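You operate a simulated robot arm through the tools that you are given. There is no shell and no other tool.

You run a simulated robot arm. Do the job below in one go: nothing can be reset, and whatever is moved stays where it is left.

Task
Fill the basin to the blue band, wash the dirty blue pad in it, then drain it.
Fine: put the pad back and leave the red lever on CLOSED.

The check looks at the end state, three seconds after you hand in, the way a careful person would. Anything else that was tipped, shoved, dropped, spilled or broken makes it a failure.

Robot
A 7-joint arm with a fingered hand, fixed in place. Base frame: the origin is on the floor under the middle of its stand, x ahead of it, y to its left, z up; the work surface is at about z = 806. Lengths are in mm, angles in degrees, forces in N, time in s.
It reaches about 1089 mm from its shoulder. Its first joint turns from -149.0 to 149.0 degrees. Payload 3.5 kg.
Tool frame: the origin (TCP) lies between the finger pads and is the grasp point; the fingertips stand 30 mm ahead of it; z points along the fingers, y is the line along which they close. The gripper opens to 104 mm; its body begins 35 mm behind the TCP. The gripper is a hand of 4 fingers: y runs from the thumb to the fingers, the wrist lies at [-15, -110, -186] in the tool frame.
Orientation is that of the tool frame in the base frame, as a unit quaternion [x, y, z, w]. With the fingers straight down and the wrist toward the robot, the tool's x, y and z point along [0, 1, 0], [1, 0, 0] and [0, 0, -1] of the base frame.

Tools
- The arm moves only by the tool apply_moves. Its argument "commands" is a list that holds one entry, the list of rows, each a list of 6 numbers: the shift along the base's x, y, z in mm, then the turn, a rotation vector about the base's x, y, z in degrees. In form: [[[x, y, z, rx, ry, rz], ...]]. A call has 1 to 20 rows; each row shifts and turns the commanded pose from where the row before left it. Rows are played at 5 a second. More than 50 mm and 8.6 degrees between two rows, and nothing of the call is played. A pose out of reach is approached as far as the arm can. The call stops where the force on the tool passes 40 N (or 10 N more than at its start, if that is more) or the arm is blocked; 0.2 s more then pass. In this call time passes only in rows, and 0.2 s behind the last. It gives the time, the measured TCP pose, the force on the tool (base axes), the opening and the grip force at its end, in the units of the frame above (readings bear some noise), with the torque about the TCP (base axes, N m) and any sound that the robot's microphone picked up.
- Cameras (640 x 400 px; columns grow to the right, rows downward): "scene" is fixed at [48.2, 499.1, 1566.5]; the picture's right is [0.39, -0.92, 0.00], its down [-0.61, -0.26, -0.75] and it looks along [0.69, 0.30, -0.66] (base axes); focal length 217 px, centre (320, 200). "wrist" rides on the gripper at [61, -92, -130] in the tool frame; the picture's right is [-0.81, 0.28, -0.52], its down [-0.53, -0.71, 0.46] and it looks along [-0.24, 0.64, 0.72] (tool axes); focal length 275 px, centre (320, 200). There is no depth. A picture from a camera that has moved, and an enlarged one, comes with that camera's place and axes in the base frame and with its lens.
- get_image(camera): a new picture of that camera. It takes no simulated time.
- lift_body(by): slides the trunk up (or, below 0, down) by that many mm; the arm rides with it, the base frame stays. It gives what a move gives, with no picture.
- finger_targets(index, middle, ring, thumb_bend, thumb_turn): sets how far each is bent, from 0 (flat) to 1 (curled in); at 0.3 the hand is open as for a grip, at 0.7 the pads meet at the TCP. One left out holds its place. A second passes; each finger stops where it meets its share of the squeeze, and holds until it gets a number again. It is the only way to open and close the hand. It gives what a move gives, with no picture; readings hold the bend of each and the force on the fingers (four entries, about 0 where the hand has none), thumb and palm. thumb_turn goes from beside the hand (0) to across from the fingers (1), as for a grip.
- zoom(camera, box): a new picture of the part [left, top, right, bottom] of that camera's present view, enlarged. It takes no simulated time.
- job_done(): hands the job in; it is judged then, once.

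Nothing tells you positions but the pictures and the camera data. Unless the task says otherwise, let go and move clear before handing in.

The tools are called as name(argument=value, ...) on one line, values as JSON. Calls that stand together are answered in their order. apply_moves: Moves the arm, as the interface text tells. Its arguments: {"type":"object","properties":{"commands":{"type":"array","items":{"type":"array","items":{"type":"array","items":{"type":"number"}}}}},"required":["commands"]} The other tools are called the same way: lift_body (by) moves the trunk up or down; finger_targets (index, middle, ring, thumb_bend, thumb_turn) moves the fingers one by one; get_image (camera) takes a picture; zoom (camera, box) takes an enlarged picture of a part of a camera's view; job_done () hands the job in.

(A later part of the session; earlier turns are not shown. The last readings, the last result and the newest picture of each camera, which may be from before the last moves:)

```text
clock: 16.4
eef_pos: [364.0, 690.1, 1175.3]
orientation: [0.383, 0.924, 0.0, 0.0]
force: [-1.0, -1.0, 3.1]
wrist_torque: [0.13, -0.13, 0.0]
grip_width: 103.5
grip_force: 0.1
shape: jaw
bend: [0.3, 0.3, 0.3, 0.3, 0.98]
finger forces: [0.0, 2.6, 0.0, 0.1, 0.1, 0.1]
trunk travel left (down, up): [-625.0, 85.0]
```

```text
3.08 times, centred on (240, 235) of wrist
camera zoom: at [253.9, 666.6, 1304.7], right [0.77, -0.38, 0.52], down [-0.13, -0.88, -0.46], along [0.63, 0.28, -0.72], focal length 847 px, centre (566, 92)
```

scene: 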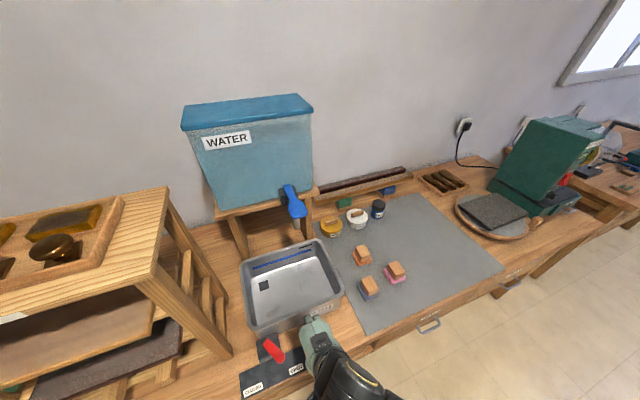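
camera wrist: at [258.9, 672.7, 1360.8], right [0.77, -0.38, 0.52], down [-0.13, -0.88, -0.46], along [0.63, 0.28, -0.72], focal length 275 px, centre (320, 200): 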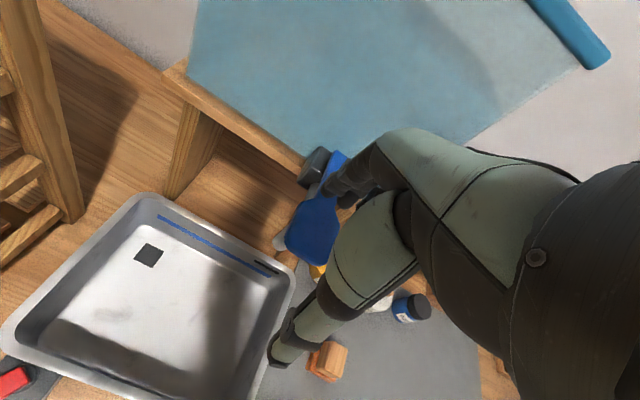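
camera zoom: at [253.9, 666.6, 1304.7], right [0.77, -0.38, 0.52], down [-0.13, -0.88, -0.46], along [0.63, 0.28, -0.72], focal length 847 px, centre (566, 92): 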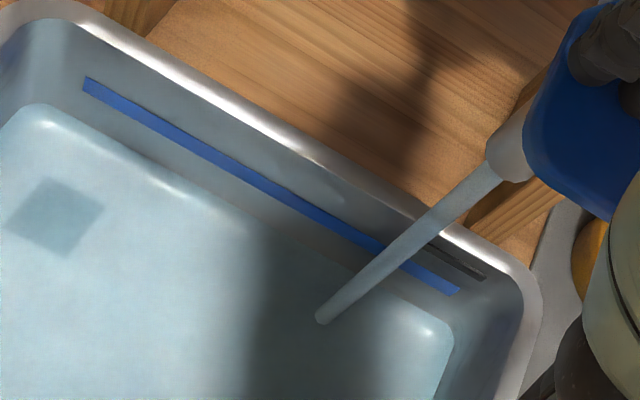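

The water surface's back edge is visible now and rising about 7–8 px per 2 s, with the band about 40 px above it. I'll hold for another 4 s.

apply_moves(commands=[[[0, 0, 0, 0, 0, 0], [0, 0, 0, 0, 0, 0], [0, 0, 0, 0, 0, 0], [0, 0, 0, 0, 0, 0], [0, 0, 0, 0, 0, 0], [0, 0, 0, 0, 0, 0], [0, 0, 0, 0, 0, 0], [0, 0, 0, 0, 0, 0], [0, 0, 0, 0, 0, 0], [0, 0, 0, 0, 0, 0], [0, 0, 0, 0, 0, 0], [0, 0, 0, 0, 0, 0], [0, 0, 0, 0, 0, 0], [0, 0, 0, 0, 0, 0], [0, 0, 0, 0, 0, 0], [0, 0, 0, 0, 0, 0], [0, 0, 0, 0, 0, 0], [0, 0, 0, 0, 0, 0], [0, 0, 0, 0, 0, 0]]])

zoom(camera="scene", box=[235, 230, 345, 300])

zoom(camera="wrist", box=[140, 170, 340, 300])

```text
clock: 20.4
eef_pos: [364.0, 688.5, 1174.4]
orientation: [0.383, 0.924, 0.0, 0.001]
force: [0.0, 0.1, 2.4]
wrist_torque: [0.11, -0.15, 0.0]
grip_width: 103.3
grip_force: 0.0
shape: jaw
bend: [0.3, 0.3, 0.3, 0.3, 0.98]
finger forces: [0.1, 2.6, 0.1, 0.0, 0.0, 0.1]
trunk travel left (down, up): [-625.0, 85.0]
```

```text
5.71 times, centred on (290, 265) of scene
camera zoom: at [48.2, 499.1, 1566.5], right [0.39, -0.92, 0.0], down [-0.61, -0.26, -0.75], along [0.69, 0.3, -0.66], focal length 1239 px, centre (491, -171)
```

zoom: 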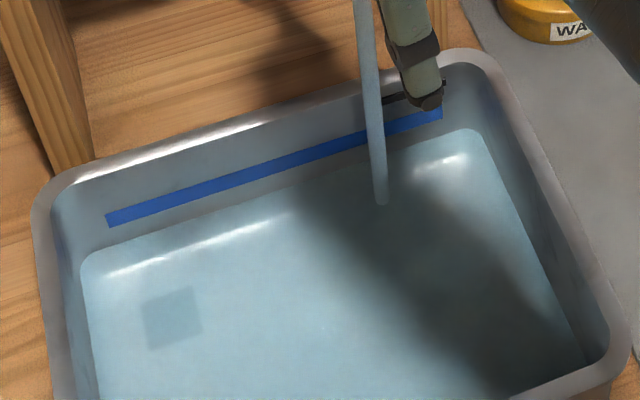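

```text
3.08 times, centred on (240, 235) of wrist
camera zoom: at [253.9, 666.6, 1304.7], right [0.77, -0.38, 0.52], down [-0.13, -0.88, -0.46], along [0.63, 0.28, -0.72], focal length 847 px, centre (566, 92)
```

zoom: 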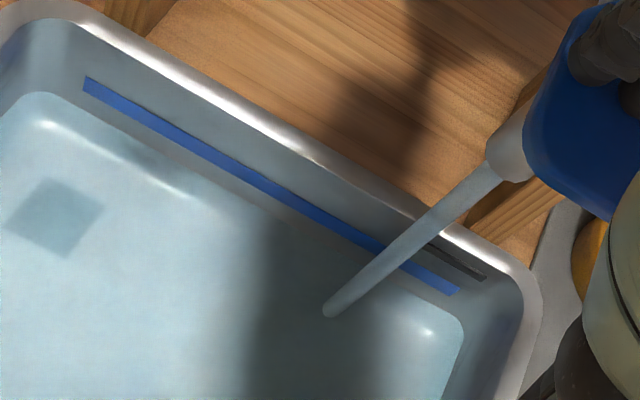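

The level is rising about 3 px/s with about 26 px to go. I'll hold another 4 s and check again.

apply_moves(commands=[[[0, 0, 0, 0, 0, 0], [0, 0, 0, 0, 0, 0], [0, 0, 0, 0, 0, 0], [0, 0, 0, 0, 0, 0], [0, 0, 0, 0, 0, 0], [0, 0, 0, 0, 0, 0], [0, 0, 0, 0, 0, 0], [0, 0, 0, 0, 0, 0], [0, 0, 0, 0, 0, 0], [0, 0, 0, 0, 0, 0], [0, 0, 0, 0, 0, 0], [0, 0, 0, 0, 0, 0], [0, 0, 0, 0, 0, 0], [0, 0, 0, 0, 0, 0], [0, 0, 0, 0, 0, 0], [0, 0, 0, 0, 0, 0], [0, 0, 0, 0, 0, 0], [0, 0, 0, 0, 0, 0], [0, 0, 0, 0, 0, 0]]])

zoom(camera="scene", box=[235, 230, 345, 300])

zoom(camera="wrist", box=[140, 170, 340, 300])

```text
clock: 24.4
eef_pos: [363.6, 690.2, 1174.3]
orientation: [0.383, 0.924, 0.0, 0.0]
force: [-0.8, -0.6, 2.7]
wrist_torque: [0.06, -0.14, 0.0]
grip_width: 103.6
grip_force: 0.0
shape: jaw
bend: [0.3, 0.3, 0.3, 0.3, 0.98]
finger forces: [0.1, 2.6, 0.1, 0.0, 0.0, 0.1]
trunk travel left (down, up): [-625.0, 85.0]
```

```text
5.71 times, centred on (290, 265) of scene
camera zoom: at [48.2, 499.1, 1566.5], right [0.39, -0.92, 0.0], down [-0.61, -0.26, -0.75], along [0.69, 0.3, -0.66], focal length 1239 px, centre (491, -171)
```

zoom: 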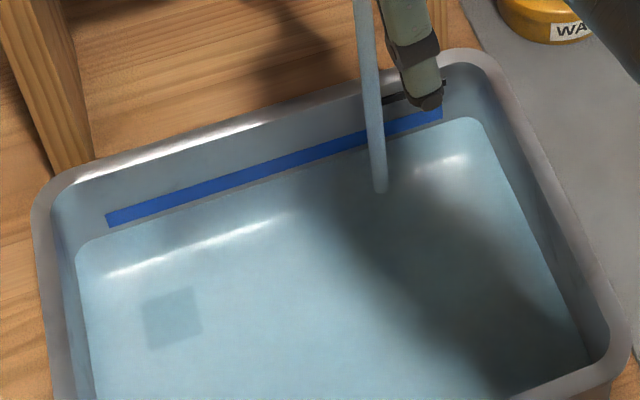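

```text
3.08 times, centred on (240, 235) of wrist
camera zoom: at [253.9, 666.6, 1304.7], right [0.77, -0.38, 0.52], down [-0.13, -0.88, -0.46], along [0.63, 0.28, -0.72], focal length 847 px, centre (566, 92)
```

zoom: 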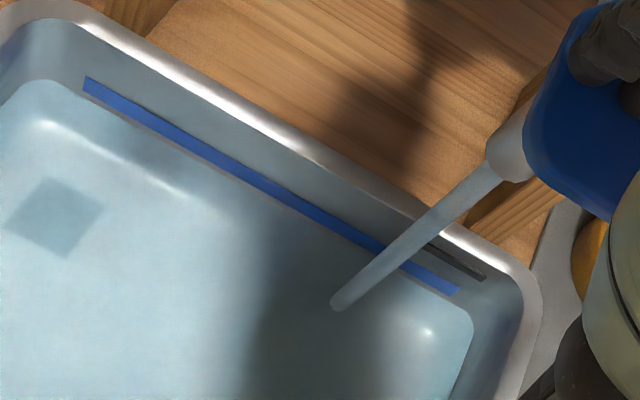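

The waterline is just under the band now. I'll hold for 2 more seconds, then check before releasing.

apply_moves(commands=[[[0, 0, 0, 0, 0, 0], [0, 0, 0, 0, 0, 0], [0, 0, 0, 0, 0, 0], [0, 0, 0, 0, 0, 0], [0, 0, 0, 0, 0, 0], [0, 0, 0, 0, 0, 0], [0, 0, 0, 0, 0, 0], [0, 0, 0, 0, 0, 0], [0, 0, 0, 0, 0, 0], [0, 0, 0, 0, 0, 0], [0, 0, 0, 0, 0, 0]]])

zoom(camera="scene", box=[235, 230, 345, 300])

zoom(camera="wrist", box=[140, 170, 340, 300])

```text
clock: 26.8
eef_pos: [362.9, 689.0, 1175.3]
orientation: [0.383, 0.924, 0.0, 0.0]
force: [0.5, 0.0, 2.5]
wrist_torque: [0.08, -0.11, 0.0]
grip_width: 103.4
grip_force: 0.0
shape: jaw
bend: [0.3, 0.3, 0.3, 0.3, 0.98]
finger forces: [0.1, 2.6, 0.0, 0.0, 0.0, 0.1]
trunk travel left (down, up): [-625.0, 85.0]
```

```text
5.71 times, centred on (290, 265) of scene
camera zoom: at [48.2, 499.1, 1566.5], right [0.39, -0.92, 0.0], down [-0.61, -0.26, -0.75], along [0.69, 0.3, -0.66], focal length 1239 px, centre (491, -171)
```

zoom: 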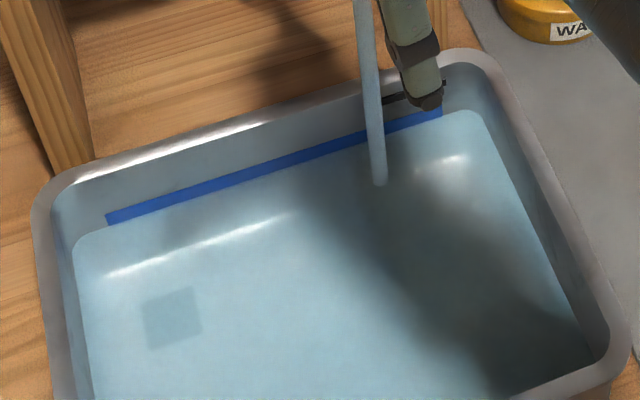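

```text
3.08 times, centred on (240, 235) of wrist
camera zoom: at [253.9, 666.6, 1304.7], right [0.77, -0.38, 0.52], down [-0.13, -0.88, -0.46], along [0.63, 0.28, -0.72], focal length 847 px, centre (566, 92)
```

zoom: 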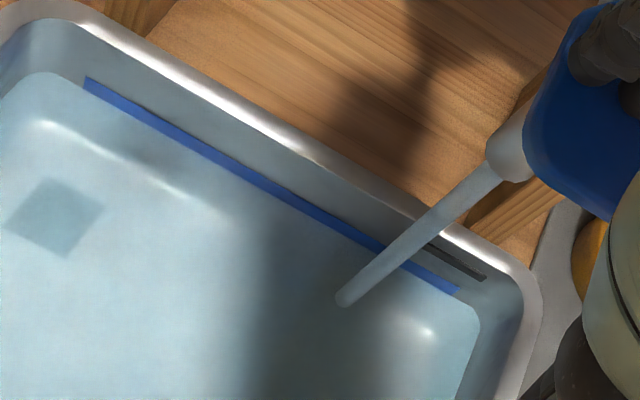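

The water now covers the lower part of the band. After one short hold I'll lift off so the spring closes the tap.

apply_moves(commands=[[[0, 0, 0, 0, 0, 0], [0, 0, 0, 0, 0, 0], [0, 0, 6, 0, 0, 0], [0, 0, 6, 0, 0, 0], [0, 0, 10, 0, 0, 0], [-5, -5, 20, 0, 0, 0], [-10, -10, 20, 0, 0, 0]]])

zoom(camera="scene", box=[235, 230, 345, 300])

zoom(camera="wrist", box=[100, 120, 400, 320])

```text
clock: 28.4
eef_pos: [349.0, 673.9, 1235.0]
orientation: [0.383, 0.924, 0.0, 0.0]
force: [0.1, -0.5, -0.8]
wrist_torque: [-0.01, 0.03, 0.0]
grip_width: 104.0
grip_force: 0.0
shape: jaw
bend: [0.3, 0.3, 0.3, 0.3, 0.98]
finger forces: [0.1, 0.0, 0.0, 0.0, 0.1, 0.0]
trunk travel left (down, up): [-625.0, 85.0]
```

```text
5.71 times, centred on (290, 265) of scene
camera zoom: at [48.2, 499.1, 1566.5], right [0.39, -0.92, 0.0], down [-0.61, -0.26, -0.75], along [0.69, 0.3, -0.66], focal length 1239 px, centre (491, -171)
```

zoom: 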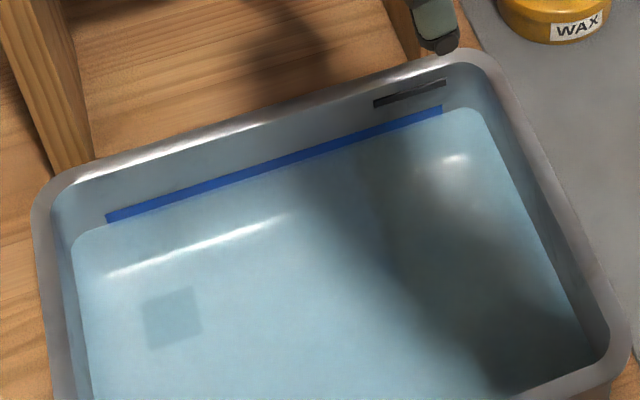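

```text
2.00 times, centred on (250, 220) of wrist
camera zoom: at [239.2, 651.8, 1365.4], right [0.77, -0.38, 0.52], down [-0.13, -0.88, -0.45], along [0.63, 0.28, -0.72], focal length 551 px, centre (460, 160)
```

zoom: 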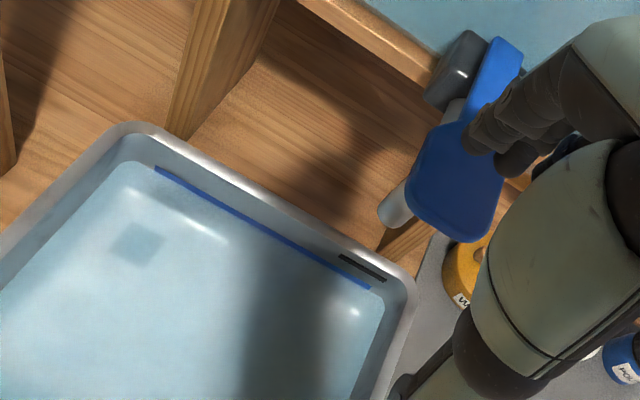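

The tap has closed and the waterline sits on the blue band. Next I'll go to the pads and look closely at the dirty blue one.

apply_moves(commands=[[[15, -34, -23, 0, 0, 0], [15, -34, -23, 0, 0, 0], [15, -34, -23, 0, 0, 0], [15, -34, -23, 0, 0, 0], [15, -34, -23, 0, 0, 0], [15, -34, -23, 0, 0, 0], [15, -34, -23, 0, 0, 0], [14, -34, -23, 0, 0, 0]]])

zoom(camera="wrist", box=[100, 120, 340, 320])

get_image(camera="scene")

zoom(camera="scene", box=[335, 230, 435, 320])

```text
clock: 30.2
eef_pos: [467.9, 402.0, 1051.3]
orientation: [0.383, 0.924, 0.0, 0.0]
force: [-0.2, 0.2, -1.2]
wrist_torque: [0.02, 0.03, 0.03]
grip_width: 103.6
grip_force: 0.1
shape: jaw
bend: [0.3, 0.3, 0.3, 0.3, 0.98]
finger forces: [0.0, 0.1, 0.0, 0.0, 0.0, 0.0]
trunk travel left (down, up): [-625.0, 85.0]
```

```text
2.00 times, centred on (220, 220) of wrist
camera zoom: at [358.5, 379.2, 1180.7], right [0.77, -0.38, 0.52], down [-0.13, -0.88, -0.46], along [0.63, 0.28, -0.72], focal length 551 px, centre (520, 160)
```

zoom: 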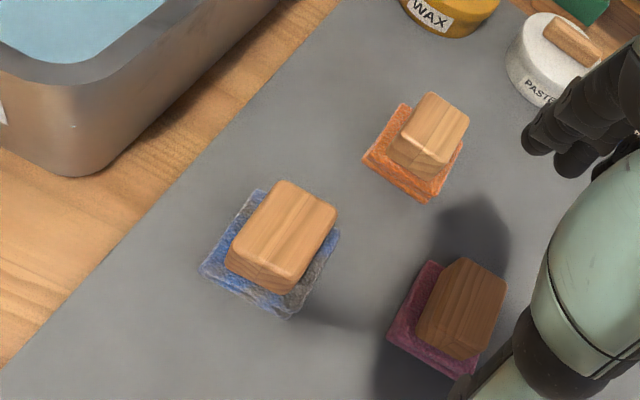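

```text
taken
```

scene: 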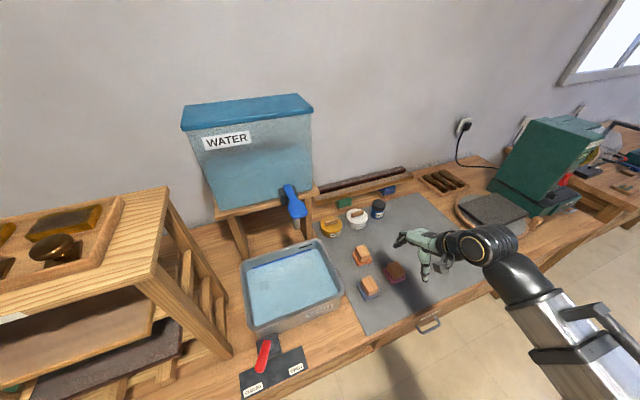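

```text
4.44 times, centred on (385, 275) of scene
camera zoom: at [48.2, 499.1, 1566.5], right [0.39, -0.92, 0.0], down [-0.61, -0.26, -0.75], along [0.69, 0.3, -0.66], focal length 964 px, centre (31, -133)
```

zoom: 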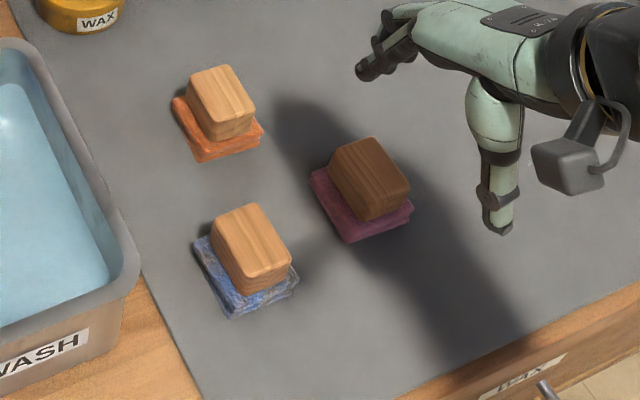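

The blue pad is centred at about (451, 486), with brown stains and a wooden handle about 35 mm wide across the bench and 50 mm deep. The top of the handle is at about z 866. I'll turn the hand 90° so it grips across the narrow side, which also suits the basin, and hover above it.

apply_moves(commands=[[[-2.1, 7, -2, 0, 0, 8.2], [-2.1, 7, -2, 0, 0, 8.2], [-2.1, 7, -2, 0, 0, 8.2], [-2.1, 7, -2, 0, 0, 8.2], [-2.1, 7, -2, 0, 0, 8.2], [-2.1, 7, -2, 0, 0, 8.2], [-2.1, 7, -2, 0, 0, 8.2], [-2.1, 7, -2, 0, 0, 8.2], [-2.1, 7, -2, 0, 0, 8.2], [-2.1, 7, -2, 0, 0, 8.2], [-2.1, 7, -2, 0, 0, 8]]])

get_image(camera="wrist")

get_image(camera="scene")

zoom(camera="scene", box=[320, 210, 460, 320])

```text
clock: 32.6
eef_pos: [445.0, 480.1, 1030.0]
orientation: [-0.383, 0.924, 0.0, 0.0]
force: [0.3, -0.8, 0.7]
wrist_torque: [0.02, -0.02, 0.0]
grip_width: 103.8
grip_force: 0.0
shape: jaw
bend: [0.3, 0.3, 0.3, 0.3, 0.98]
finger forces: [0.1, 0.0, 0.1, 0.1, 0.1, 0.0]
trunk travel left (down, up): [-625.0, 85.0]
```

```text
taken
camera wrist: at [465.1, 371.0, 1160.0], right [0.38, 0.77, 0.52], down [0.88, -0.13, -0.46], along [-0.29, 0.63, -0.72], focal length 275 px, centre (320, 200)
```

wrist: 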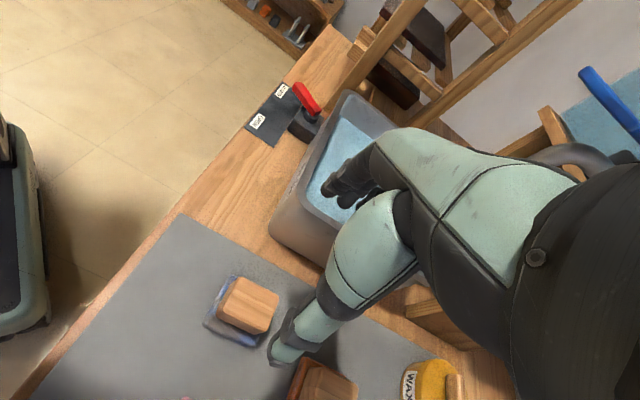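

```text
taken
```

scene: 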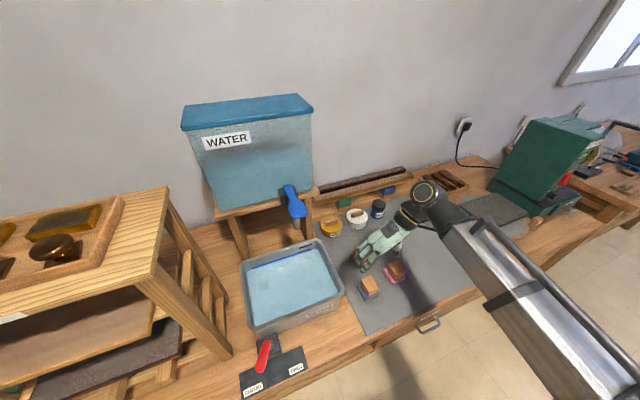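

```text
3.64 times, centred on (390, 265) of scene
camera zoom: at [48.2, 499.1, 1566.5], right [0.39, -0.92, 0.0], down [-0.61, -0.26, -0.75], along [0.69, 0.3, -0.66], focal length 788 px, centre (66, -36)
```

zoom: 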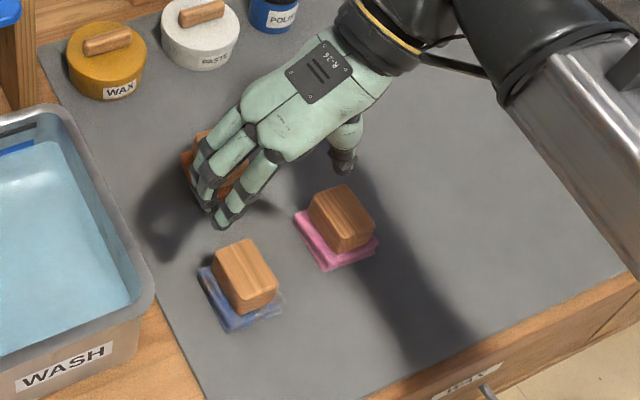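

The arm took the turned pose without trouble, with the fingers to the left of the pad and the thumb to its right. I'll zoom in with the wrist camera to refine the pad position before coming down.

zoom(camera="wrist", box=[180, 250, 320, 380])

```text
3.08 times, centred on (250, 315) of wrist
camera zoom: at [465.1, 371.0, 1160.0], right [0.38, 0.77, 0.52], down [0.88, -0.13, -0.46], along [-0.29, 0.63, -0.72], focal length 847 px, centre (535, -154)
```

zoom: 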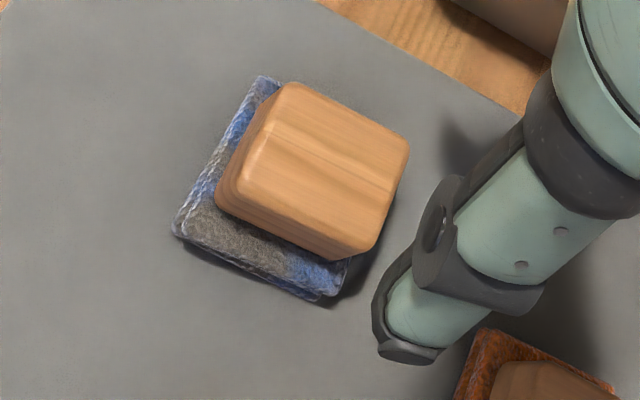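

The handle centre comes out at about (450, 483), right under the grasp point. I'll come down to just above the handle and check again.

apply_moves(commands=[[[0, -2, -30, 0, 0, 0], [0, 0, -30, 0, 0, 0], [0, 0, -30, 0, 0, 0], [0, 0, -25, 0, 0, 0]]])

get_image(camera="wrist")

zoom(camera="scene", box=[320, 210, 460, 320])

```text
clock: 33.6
eef_pos: [445.9, 478.4, 915.0]
orientation: [-0.383, 0.924, 0.0, 0.0]
force: [-0.2, -0.3, -0.4]
wrist_torque: [-0.02, 0.03, -0.04]
grip_width: 103.9
grip_force: 0.1
shape: jaw
bend: [0.3, 0.3, 0.3, 0.3, 0.98]
finger forces: [0.0, 0.1, 0.1, 0.0, 0.1, 0.1]
trunk travel left (down, up): [-625.0, 85.0]
```

```text
taken
camera wrist: at [464.9, 369.3, 1044.6], right [0.38, 0.77, 0.52], down [0.88, -0.13, -0.46], along [-0.28, 0.63, -0.72], focal length 275 px, centre (320, 200)
```

wrist: 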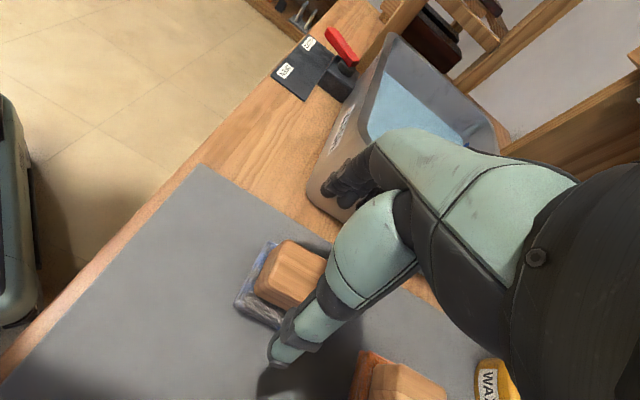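

```text
3.64 times, centred on (390, 265) of scene
camera zoom: at [48.2, 499.1, 1566.5], right [0.39, -0.92, 0.0], down [-0.61, -0.26, -0.75], along [0.69, 0.3, -0.66], focal length 788 px, centre (66, -36)
```

zoom: 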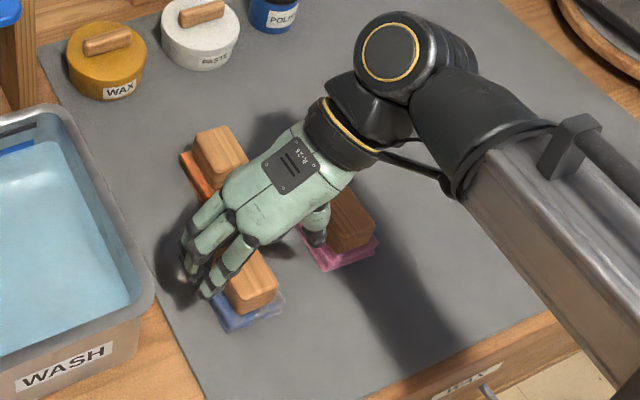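

The alignment is good, but the thumb would pass about 10 mm from the pink pad. I'll bend the thumb and fingers in slightly before going lower.

finger_targets(thumb_bend=0.4, index=0.36, middle=0.36, ring=0.36)

get_image(camera="wrist")

zoom(camera="scene", box=[320, 210, 460, 320])

```text
clock: 34.6
eef_pos: [444.6, 479.2, 914.9]
orientation: [-0.382, 0.924, 0.0, -0.001]
force: [0.6, 0.5, 0.4]
wrist_torque: [0.0, -0.03, -0.03]
grip_width: 83.5
grip_force: 0.1
shape: fingers
bend: [0.36, 0.36, 0.36, 0.4, 0.98]
finger forces: [0.0, 0.0, 0.0, 0.0, 0.0, 0.0]
trunk travel left (down, up): [-625.0, 85.0]
```

```text
taken
camera wrist: at [464.8, 369.3, 1044.8], right [0.38, 0.77, 0.52], down [0.88, -0.13, -0.46], along [-0.28, 0.63, -0.72], focal length 275 px, centre (320, 200)
```

wrist: 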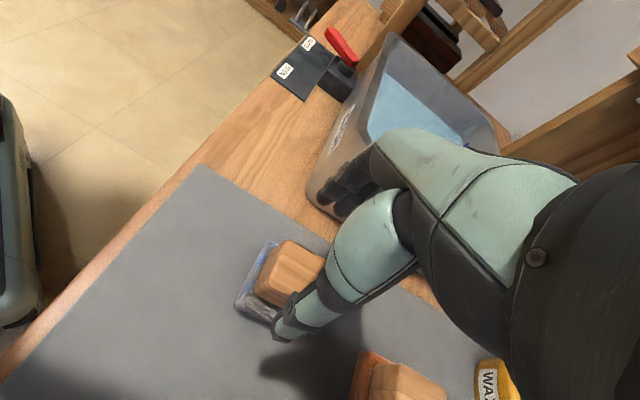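

```text
3.64 times, centred on (390, 265) of scene
camera zoom: at [48.2, 499.1, 1566.5], right [0.39, -0.92, 0.0], down [-0.61, -0.26, -0.75], along [0.69, 0.3, -0.66], focal length 788 px, centre (66, -36)
```

zoom: 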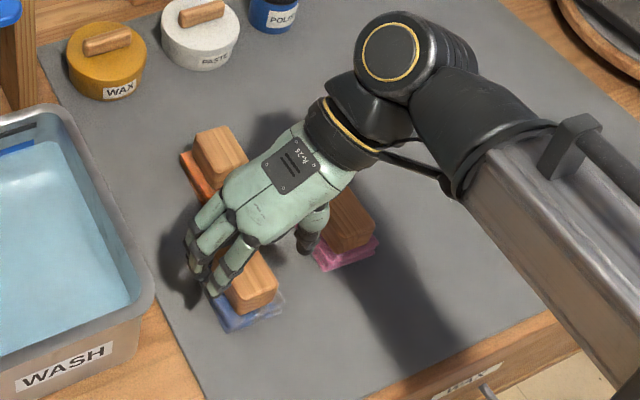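

Now there is clearance on both sides. I'll lower to the grasp height, with the fingertips just above the pad's cloth base.

apply_moves(commands=[[[0, 0, -18, 0, 0, 0], [0, 0, -17, 0, 0, 0], [0, 0, -15, 0, 0, 0]]])

zoom(camera="scene", box=[340, 230, 420, 300])

zoom(camera="wrist", box=[200, 170, 440, 380])

```text
clock: 35.4
eef_pos: [445.7, 477.0, 864.1]
orientation: [-0.382, 0.924, 0.0, 0.0]
force: [-0.5, 0.1, 0.6]
wrist_torque: [-0.01, -0.01, -0.02]
grip_width: 83.6
grip_force: 0.1
shape: fingers
bend: [0.36, 0.36, 0.36, 0.4, 0.98]
finger forces: [0.1, 0.0, 0.0, 0.1, 0.0, 0.0]
trunk travel left (down, up): [-625.0, 85.0]
```

```text
5.71 times, centred on (380, 265) of scene
camera zoom: at [48.2, 499.1, 1566.5], right [0.39, -0.92, 0.0], down [-0.61, -0.26, -0.75], along [0.69, 0.3, -0.66], focal length 1239 px, centre (-23, -171)
```

zoom: 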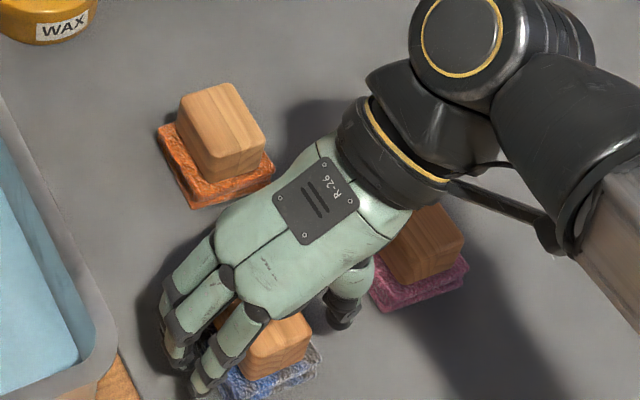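

```text
1.90 times, centred on (320, 275) of wrist
camera zoom: at [464.3, 368.0, 994.7], right [0.38, 0.77, 0.52], down [0.88, -0.13, -0.46], along [-0.28, 0.63, -0.72], focal length 524 px, centre (320, 57)
```

zoom: 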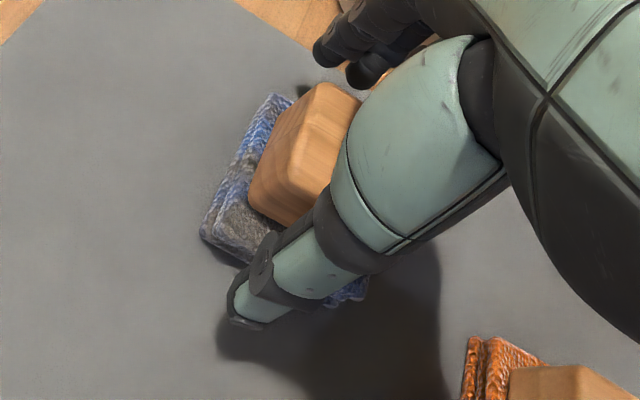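

The handle sits between the thumb and fingers. I'll shift 4 mm toward the front to centre it better, then close.

apply_moves(commands=[[[-3, -3, 0, 0, 0, 0]]])

finger_targets(thumb_bend=0.7, index=0.7, middle=0.7, ring=0.7)

zoom(camera="scene", box=[340, 230, 420, 300])

zoom(camera="wrist", box=[200, 170, 440, 380])

```text
clock: 35.8
eef_pos: [441.1, 474.1, 865.1]
orientation: [-0.383, 0.924, 0.0, 0.001]
force: [-0.2, 0.1, -0.4]
wrist_torque: [0.02, 0.0, -0.05]
grip_width: 83.5
grip_force: 0.2
shape: fingers
bend: [0.36, 0.36, 0.36, 0.4, 0.98]
finger forces: [0.0, 0.0, 0.2, 0.1, 0.0, 0.0]
trunk travel left (down, up): [-625.0, 85.0]
```

```text
clock: 36.8
eef_pos: [440.8, 475.0, 864.4]
orientation: [-0.383, 0.924, 0.0, -0.001]
force: [1.0, -0.1, -0.3]
wrist_torque: [0.01, 0.03, 0.01]
grip_width: 35.3
grip_force: 17.1
shape: fingers
bend: [0.6, 0.63, 0.65, 0.58, 0.94]
finger forces: [5.9, 6.7, 3.6, 0.0, 17.1, 0.0]
trunk travel left (down, up): [-625.0, 85.0]
```

```text
5.71 times, centred on (380, 265) of scene
camera zoom: at [48.2, 499.1, 1566.5], right [0.39, -0.92, 0.0], down [-0.61, -0.26, -0.75], along [0.69, 0.3, -0.66], focal length 1239 px, centre (-23, -171)
```

zoom: 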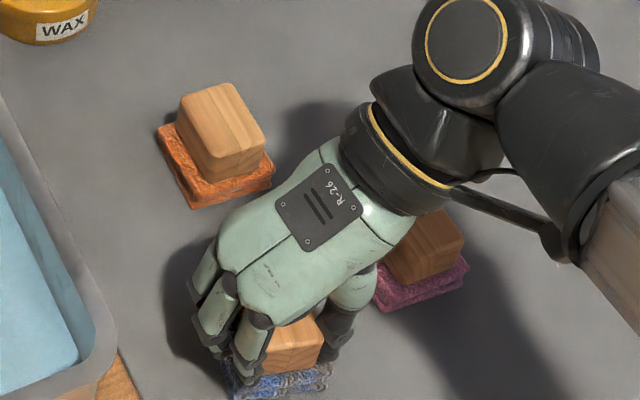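

```text
1.90 times, centred on (320, 275) of wrist
camera zoom: at [461.0, 365.6, 994.8], right [0.38, 0.77, 0.52], down [0.88, -0.13, -0.46], along [-0.28, 0.63, -0.72], focal length 524 px, centre (320, 57)
```

zoom: 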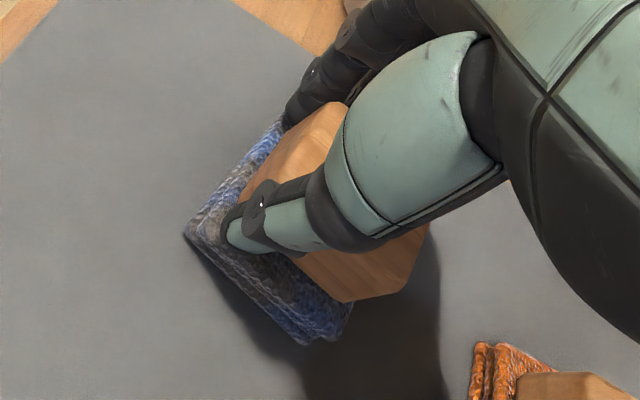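

The grip holds at 17 N, though closing turned and shifted the pad slightly in the hand; I'll correct for that when placing it back. Now I'll lift straight up and look.

apply_moves(commands=[[[0, 0, 15, 0, 0, 0], [0, 0, 25, 0, 0, 0], [0, 0, 35, 0, 0, 0], [0, 0, 40, 0, 0, 0], [0, 0, 40, 0, 0, 0]]])

get_image(camera="wrist")

zoom(camera="scene", box=[320, 190, 460, 320])

zoom(camera="wrist", box=[200, 170, 440, 380])

```text
clock: 38.0
eef_pos: [442.1, 475.6, 1019.9]
orientation: [-0.383, 0.924, 0.0, 0.0]
force: [0.3, 0.5, -0.8]
wrist_torque: [0.01, 0.04, 0.03]
grip_width: 35.0
grip_force: 16.2
shape: fingers
bend: [0.6, 0.63, 0.65, 0.58, 0.94]
finger forces: [5.8, 6.8, 3.4, 0.0, 17.0, 0.0]
trunk travel left (down, up): [-625.0, 85.0]
```

```text
taken
camera wrist: at [462.1, 367.7, 1149.9], right [0.38, 0.77, 0.52], down [0.88, -0.13, -0.46], along [-0.28, 0.63, -0.72], focal length 275 px, centre (320, 200)
```

wrist: 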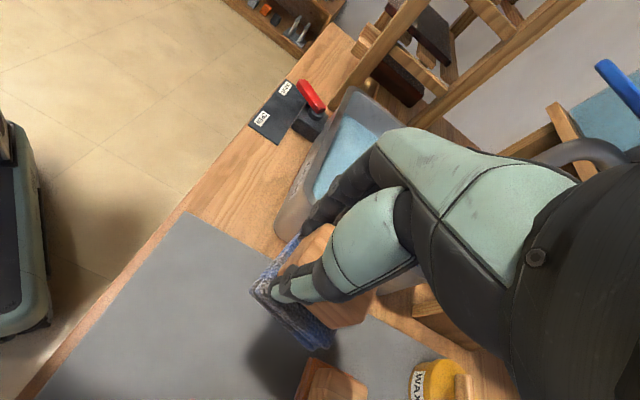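

```text
3.08 times, centred on (390, 255) of scene
camera zoom: at [48.2, 499.1, 1566.5], right [0.39, -0.92, 0.0], down [-0.61, -0.26, -0.75], along [0.69, 0.3, -0.66], focal length 667 px, centre (105, 31)
```

zoom: 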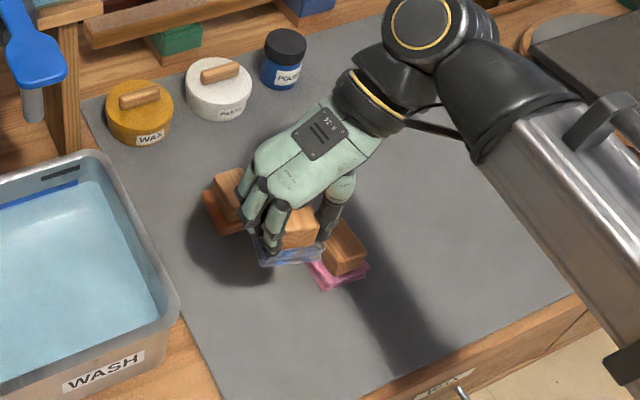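

```text
1.90 times, centred on (320, 275) of wrist
camera zoom: at [462.1, 367.7, 1149.9], right [0.38, 0.77, 0.52], down [0.88, -0.13, -0.46], along [-0.28, 0.63, -0.72], focal length 524 px, centre (320, 57)
```

zoom: 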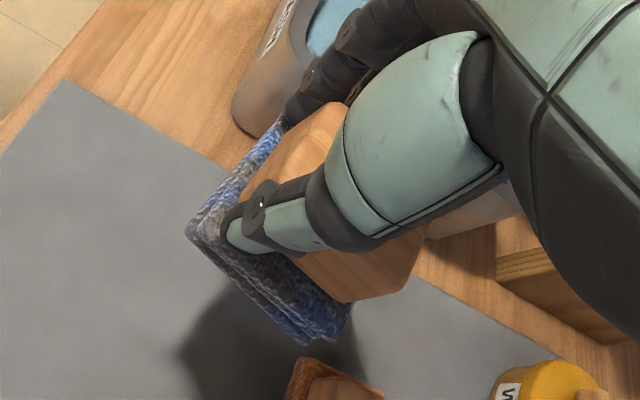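

The pad is held securely and the other items are undisturbed. I'll carry it over the basin, turning the hand so the wrist stays on the front side away from the tap.

apply_moves(commands=[[[-15.9, 33.9, 1.5, 0, 0, -5.6], [-15.9, 33.9, 1.5, 0, 0, -5.6], [-15.9, 33.9, 1.5, 0, 0, -5.6], [-15.9, 33.9, 1.5, 0, 0, -5.6], [-15.9, 33.9, 1.5, 0, 0, -5.6], [-15.9, 33.9, 1.5, 0, 0, -5.6], [-15.9, 33.9, 1.5, 0, 0, -5.6], [-15.9, 33.9, 1.5, 0, 0, -5.8]]])

get_image(camera="wrist")

zoom(camera="scene", box=[200, 160, 420, 360])

```text
clock: 39.8
eef_pos: [316.5, 747.3, 1031.7]
orientation: [0.0, 1.0, 0.0, 0.0]
force: [-0.7, -0.4, 0.0]
wrist_torque: [0.03, 0.01, 0.03]
grip_width: 34.7
grip_force: 16.4
shape: fingers
bend: [0.6, 0.63, 0.65, 0.58, 0.94]
finger forces: [5.8, 6.6, 3.4, 0.0, 16.7, 0.0]
trunk travel left (down, up): [-625.0, 85.0]
```

```text
taken
camera wrist: at [253.4, 655.1, 1161.5], right [0.81, 0.27, 0.52], down [0.53, -0.71, -0.46], along [0.25, 0.64, -0.72], focal length 275 px, centre (320, 200)
```

wrist: 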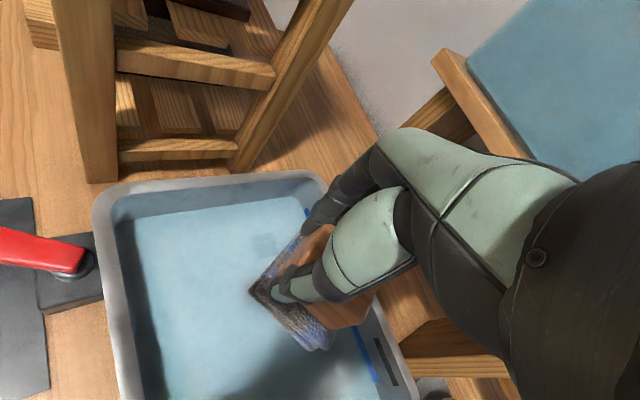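

```text
2.00 times, centred on (310, 260) of scene
camera zoom: at [48.2, 499.1, 1566.5], right [0.39, -0.92, 0.0], down [-0.61, -0.26, -0.75], along [0.69, 0.3, -0.66], focal length 434 px, centre (340, 80)
```

zoom: 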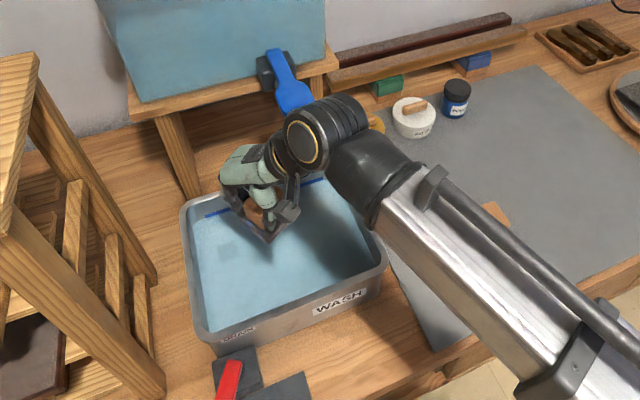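

The pad is over the basin with the wrist clear of the tap. I'll shift slightly frontward and lower it into the water, watching the force.

apply_moves(commands=[[[-4, -4, -25, 0, 0, 0], [-3, -3, -25, 0, 0, 0], [0, 0, -25, 0, 0, 0], [0, 0, -25, 0, 0, 0], [0, 0, -20, 0, 0, 0]]])

get_image(camera="wrist")

zoom(camera="scene", box=[200, 160, 420, 360])

```text
clock: 41.0
eef_pos: [309.1, 739.0, 910.1]
orientation: [0.0, 1.0, 0.0, 0.0]
force: [0.9, 0.4, -0.6]
wrist_torque: [-0.01, 0.0, 0.0]
grip_width: 34.8
grip_force: 16.3
shape: fingers
bend: [0.6, 0.63, 0.65, 0.58, 0.94]
finger forces: [5.9, 6.7, 3.4, 0.0, 16.6, 0.0]
trunk travel left (down, up): [-625.0, 85.0]
```

```text
taken
camera wrist: at [246.0, 646.8, 1040.8], right [0.81, 0.28, 0.52], down [0.53, -0.71, -0.46], along [0.24, 0.64, -0.72], focal length 275 px, centre (320, 200)
```

wrist: 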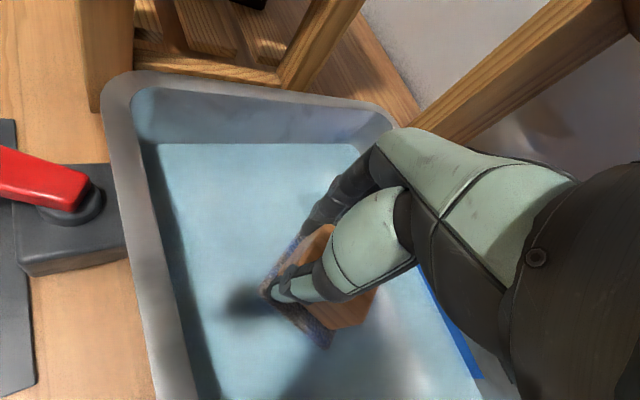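

```text
2.00 times, centred on (310, 260) of scene
camera zoom: at [48.2, 499.1, 1566.5], right [0.39, -0.92, 0.0], down [-0.61, -0.26, -0.75], along [0.69, 0.3, -0.66], focal length 434 px, centre (340, 80)
```

zoom: 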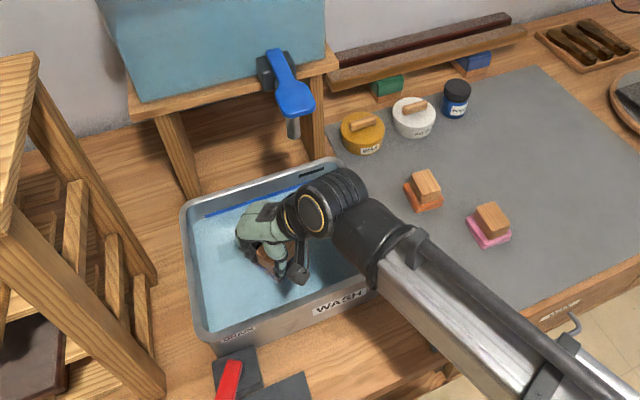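

The hand fits well inside the basin. I'll lower the pad under the surface in small steps.

apply_moves(commands=[[[0, 0, -10, 0, 0, 0], [0, 0, -10, 0, 0, 0], [0, 0, -8, 0, 0, 0]]])

zoom(camera="wrist", box=[160, 140, 440, 380])

zoom(camera="scene", box=[230, 220, 360, 340])

```text
clock: 41.8
eef_pos: [308.2, 740.8, 883.3]
orientation: [0.001, 1.0, 0.0, 0.0]
force: [0.1, -0.4, -0.3]
wrist_torque: [0.02, 0.0, 0.0]
grip_width: 34.7
grip_force: 16.5
shape: fingers
bend: [0.6, 0.63, 0.65, 0.58, 0.94]
finger forces: [5.8, 6.6, 3.4, 0.1, 16.6, 0.1]
trunk travel left (down, up): [-625.0, 85.0]
```

```text
1.67 times, centred on (300, 260) of wrist
camera zoom: at [245.3, 647.5, 1012.9], right [0.81, 0.28, 0.52], down [0.53, -0.71, -0.46], along [0.24, 0.64, -0.72], focal length 459 px, centre (353, 100)
```

zoom: 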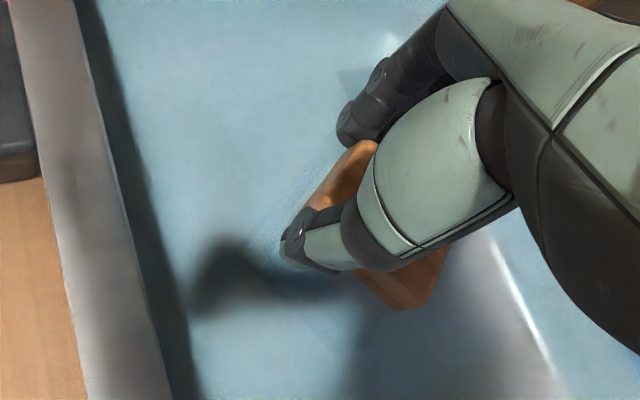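

```text
3.33 times, centred on (295, 280) of scene
camera zoom: at [48.2, 499.1, 1566.5], right [0.39, -0.92, 0.0], down [-0.61, -0.26, -0.75], along [0.69, 0.3, -0.66], focal length 723 px, centre (403, -67)
```

zoom: 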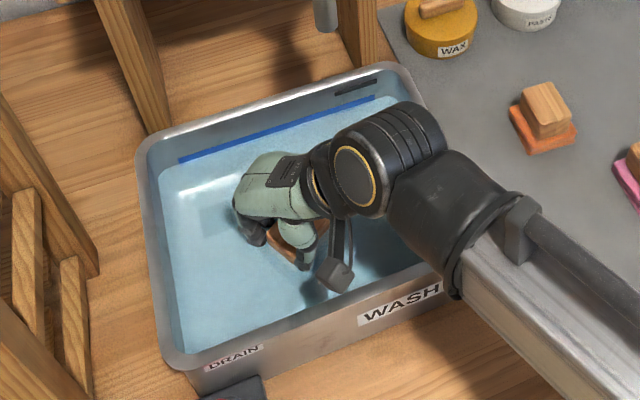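

The pad is fully under water and not touching the floor. I'll swish it back and forth along the basin.

apply_moves(commands=[[[-10.8, 10.4, 0, 0, 0, 0], [-10.8, 10.4, 0, 0, 0, 0], [10.8, -10.4, 0, 0, 0, 0], [10.8, -10.4, 0, 0, 0, 0], [10.8, -10.4, 0, 0, 0, 0], [10.8, -10.4, 0, 0, 0, 0], [-10.8, 10.4, 0, 0, 0, 0], [-10.8, 10.4, 0, 0, 0, 0], [-10.8, 10.4, 0, 0, 0, 0], [-10.8, 10.4, 0, 0, 0, 0], [10.8, -10.4, 0, 0, 0, 0], [10.8, -10.4, 0, 0, 0, 0], [10.8, -10.4, 0, 0, 0, 0], [10.8, -10.4, 0, 0, 0, 0], [-10.8, 10.4, 0, 0, 0, 0], [-10.8, 10.4, 0, 0, 0, 0], [-10.8, 10.4, 0, 0, 0, 0], [-10.8, 10.4, 0, 0, 0, 0], [10.8, -10.4, 0, 0, 0, 0], [10.8, -10.4, 0, 0, 0, 0]]])

zoom(camera="wrist", box=[160, 140, 440, 380])

zoom(camera="scene", box=[230, 220, 360, 340])

```text
clock: 46.0
eef_pos: [309.1, 738.7, 883.5]
orientation: [-0.001, 1.0, 0.0, 0.0]
force: [0.7, -0.3, -0.7]
wrist_torque: [0.02, 0.0, 0.04]
grip_width: 34.5
grip_force: 15.6
shape: fingers
bend: [0.6, 0.63, 0.66, 0.58, 0.94]
finger forces: [5.9, 6.7, 3.4, 0.0, 16.5, 0.1]
trunk travel left (down, up): [-625.0, 85.0]
```

```text
1.67 times, centred on (300, 260) of wrist
camera zoom: at [246.4, 646.4, 1014.2], right [0.81, 0.28, 0.52], down [0.53, -0.71, -0.46], along [0.24, 0.64, -0.72], focal length 459 px, centre (353, 100)
```

zoom: 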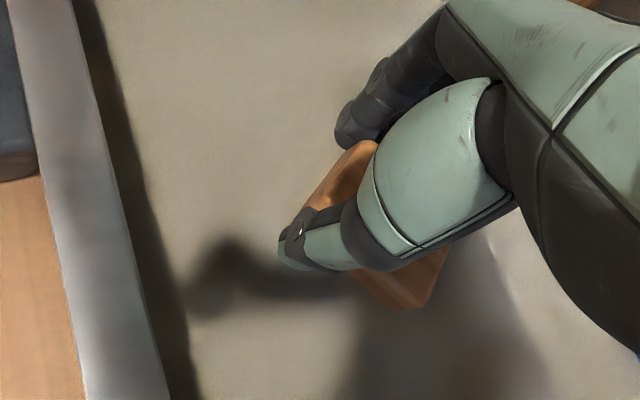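

```text
3.33 times, centred on (295, 280) of scene
camera zoom: at [48.2, 499.1, 1566.5], right [0.39, -0.92, 0.0], down [-0.61, -0.26, -0.75], along [0.69, 0.3, -0.66], focal length 723 px, centre (403, -67)
```

zoom: 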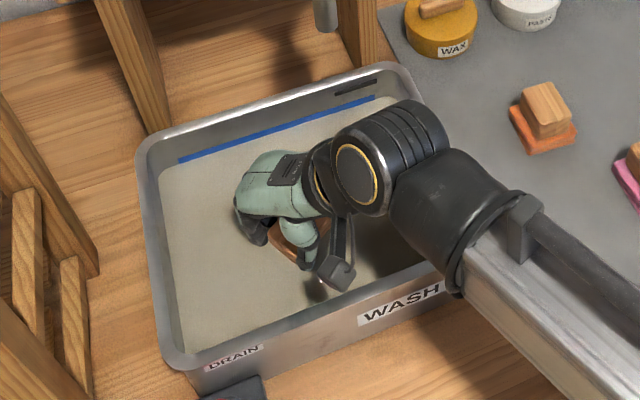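

The water has turned brown, so the dirt is coming off. I'll do another round of swishing and then lift the pad to inspect it.

apply_moves(commands=[[[-10.8, 10.4, 0, 0, 0, 0], [-10.8, 10.4, 0, 0, 0, 0], [10.8, -10.4, 0, 0, 0, 0], [10.8, -10.4, 0, 0, 0, 0], [10.8, -10.4, 0, 0, 0, 0], [10.8, -10.4, 0, 0, 0, 0], [-10.8, 10.4, 0, 0, 0, 0], [-10.8, 10.4, 0, 0, 0, 0], [-10.8, 10.4, 0, 0, 0, 0], [-10.8, 10.4, 0, 0, 0, 0], [10.8, -10.4, 0, 0, 0, 0], [10.8, -10.4, 0, 0, 0, 0], [10.8, -10.4, 0, 0, 0, 0], [10.8, -10.4, 0, 0, 0, 0], [-10.8, 10.4, 0, 0, 0, 0], [-10.8, 10.4, 0, 0, 0, 0], [-10.8, 10.4, 0, 0, 0, 0], [-10.8, 10.4, 0, 0, 0, 0], [10.8, -10.4, 0, 0, 0, 0], [10.8, -10.4, 0, 0, 0, 0]]])

apply_moves(commands=[[[0, 0, 10, 0, 0, 0], [0, 0, 12, 0, 0, 0], [0, 0, 15, 0, 0, 0], [0, 0, 15, 0, 0, 0], [0, 0, 15, 0, 0, 0]]])

zoom(camera="wrist", box=[160, 140, 440, 380])

zoom(camera="scene", box=[230, 220, 360, 340])

```text
clock: 50.2
eef_pos: [308.9, 739.8, 883.6]
orientation: [-0.001, 1.0, 0.001, 0.0]
force: [0.5, 0.6, -1.0]
wrist_torque: [0.0, 0.01, 0.03]
grip_width: 34.2
grip_force: 15.7
shape: fingers
bend: [0.6, 0.63, 0.66, 0.58, 0.94]
finger forces: [6.1, 6.6, 3.4, 0.0, 16.3, 0.1]
trunk travel left (down, up): [-625.0, 85.0]
```

```text
clock: 51.4
eef_pos: [307.8, 739.3, 950.1]
orientation: [0.0, 1.0, 0.001, 0.0]
force: [0.2, -0.7, 0.1]
wrist_torque: [-0.01, 0.0, 0.02]
grip_width: 34.4
grip_force: 15.7
shape: fingers
bend: [0.6, 0.63, 0.66, 0.58, 0.94]
finger forces: [6.0, 6.5, 3.3, 0.0, 16.2, 0.0]
trunk travel left (down, up): [-625.0, 85.0]
```

```text
1.67 times, centred on (300, 260) of wrist
camera zoom: at [244.8, 647.0, 1081.0], right [0.81, 0.28, 0.52], down [0.53, -0.71, -0.46], along [0.24, 0.64, -0.72], focal length 459 px, centre (353, 100)
```

zoom: 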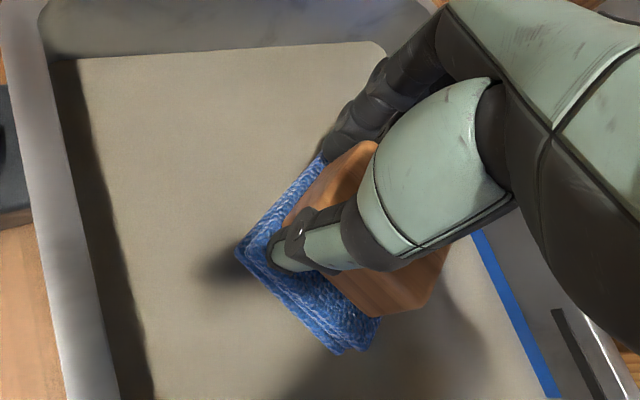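

```text
3.33 times, centred on (295, 280) of scene
camera zoom: at [48.2, 499.1, 1566.5], right [0.39, -0.92, 0.0], down [-0.61, -0.26, -0.75], along [0.69, 0.3, -0.66], focal length 723 px, centre (403, -67)
```

zoom: 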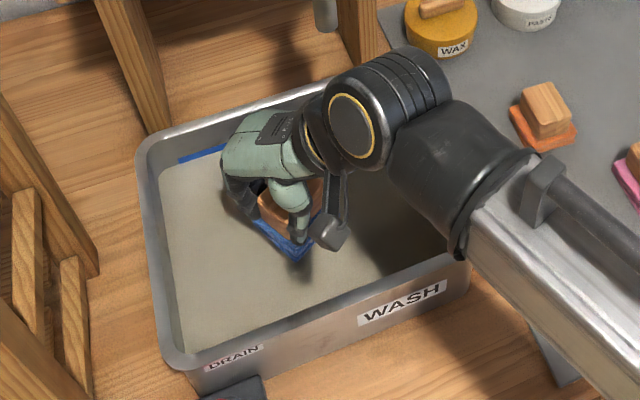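

The pad now looks clean and bright blue. I'll zoom in to check for leftover stains.

zoom(camera="wrist", box=[250, 220, 350, 300])

zoom(camera="scene", box=[265, 255, 305, 290])

```text
5.00 times, centred on (300, 260) of wrist
camera zoom: at [244.8, 647.0, 1081.0], right [0.81, 0.28, 0.52], down [0.53, -0.71, -0.46], along [0.24, 0.64, -0.72], focal length 1376 px, centre (420, -100)
```

zoom: 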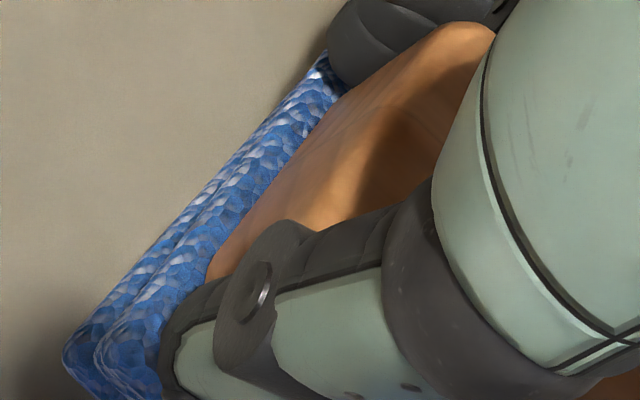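

```text
11.43 times, centred on (285, 272) of scene
camera zoom: at [48.2, 499.1, 1566.5], right [0.39, -0.92, 0.0], down [-0.61, -0.26, -0.75], along [0.69, 0.3, -0.66], focal length 2478 px, centre (720, -629)
```

zoom: 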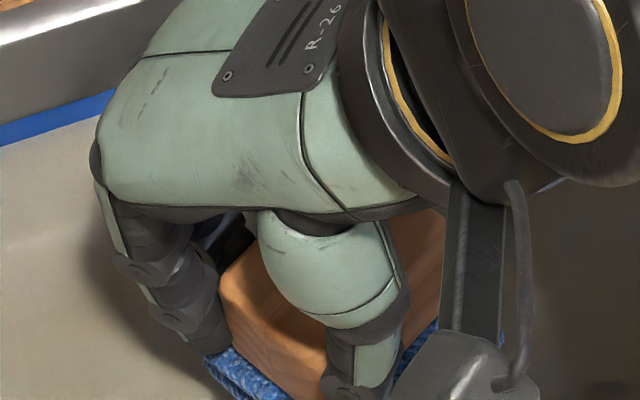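

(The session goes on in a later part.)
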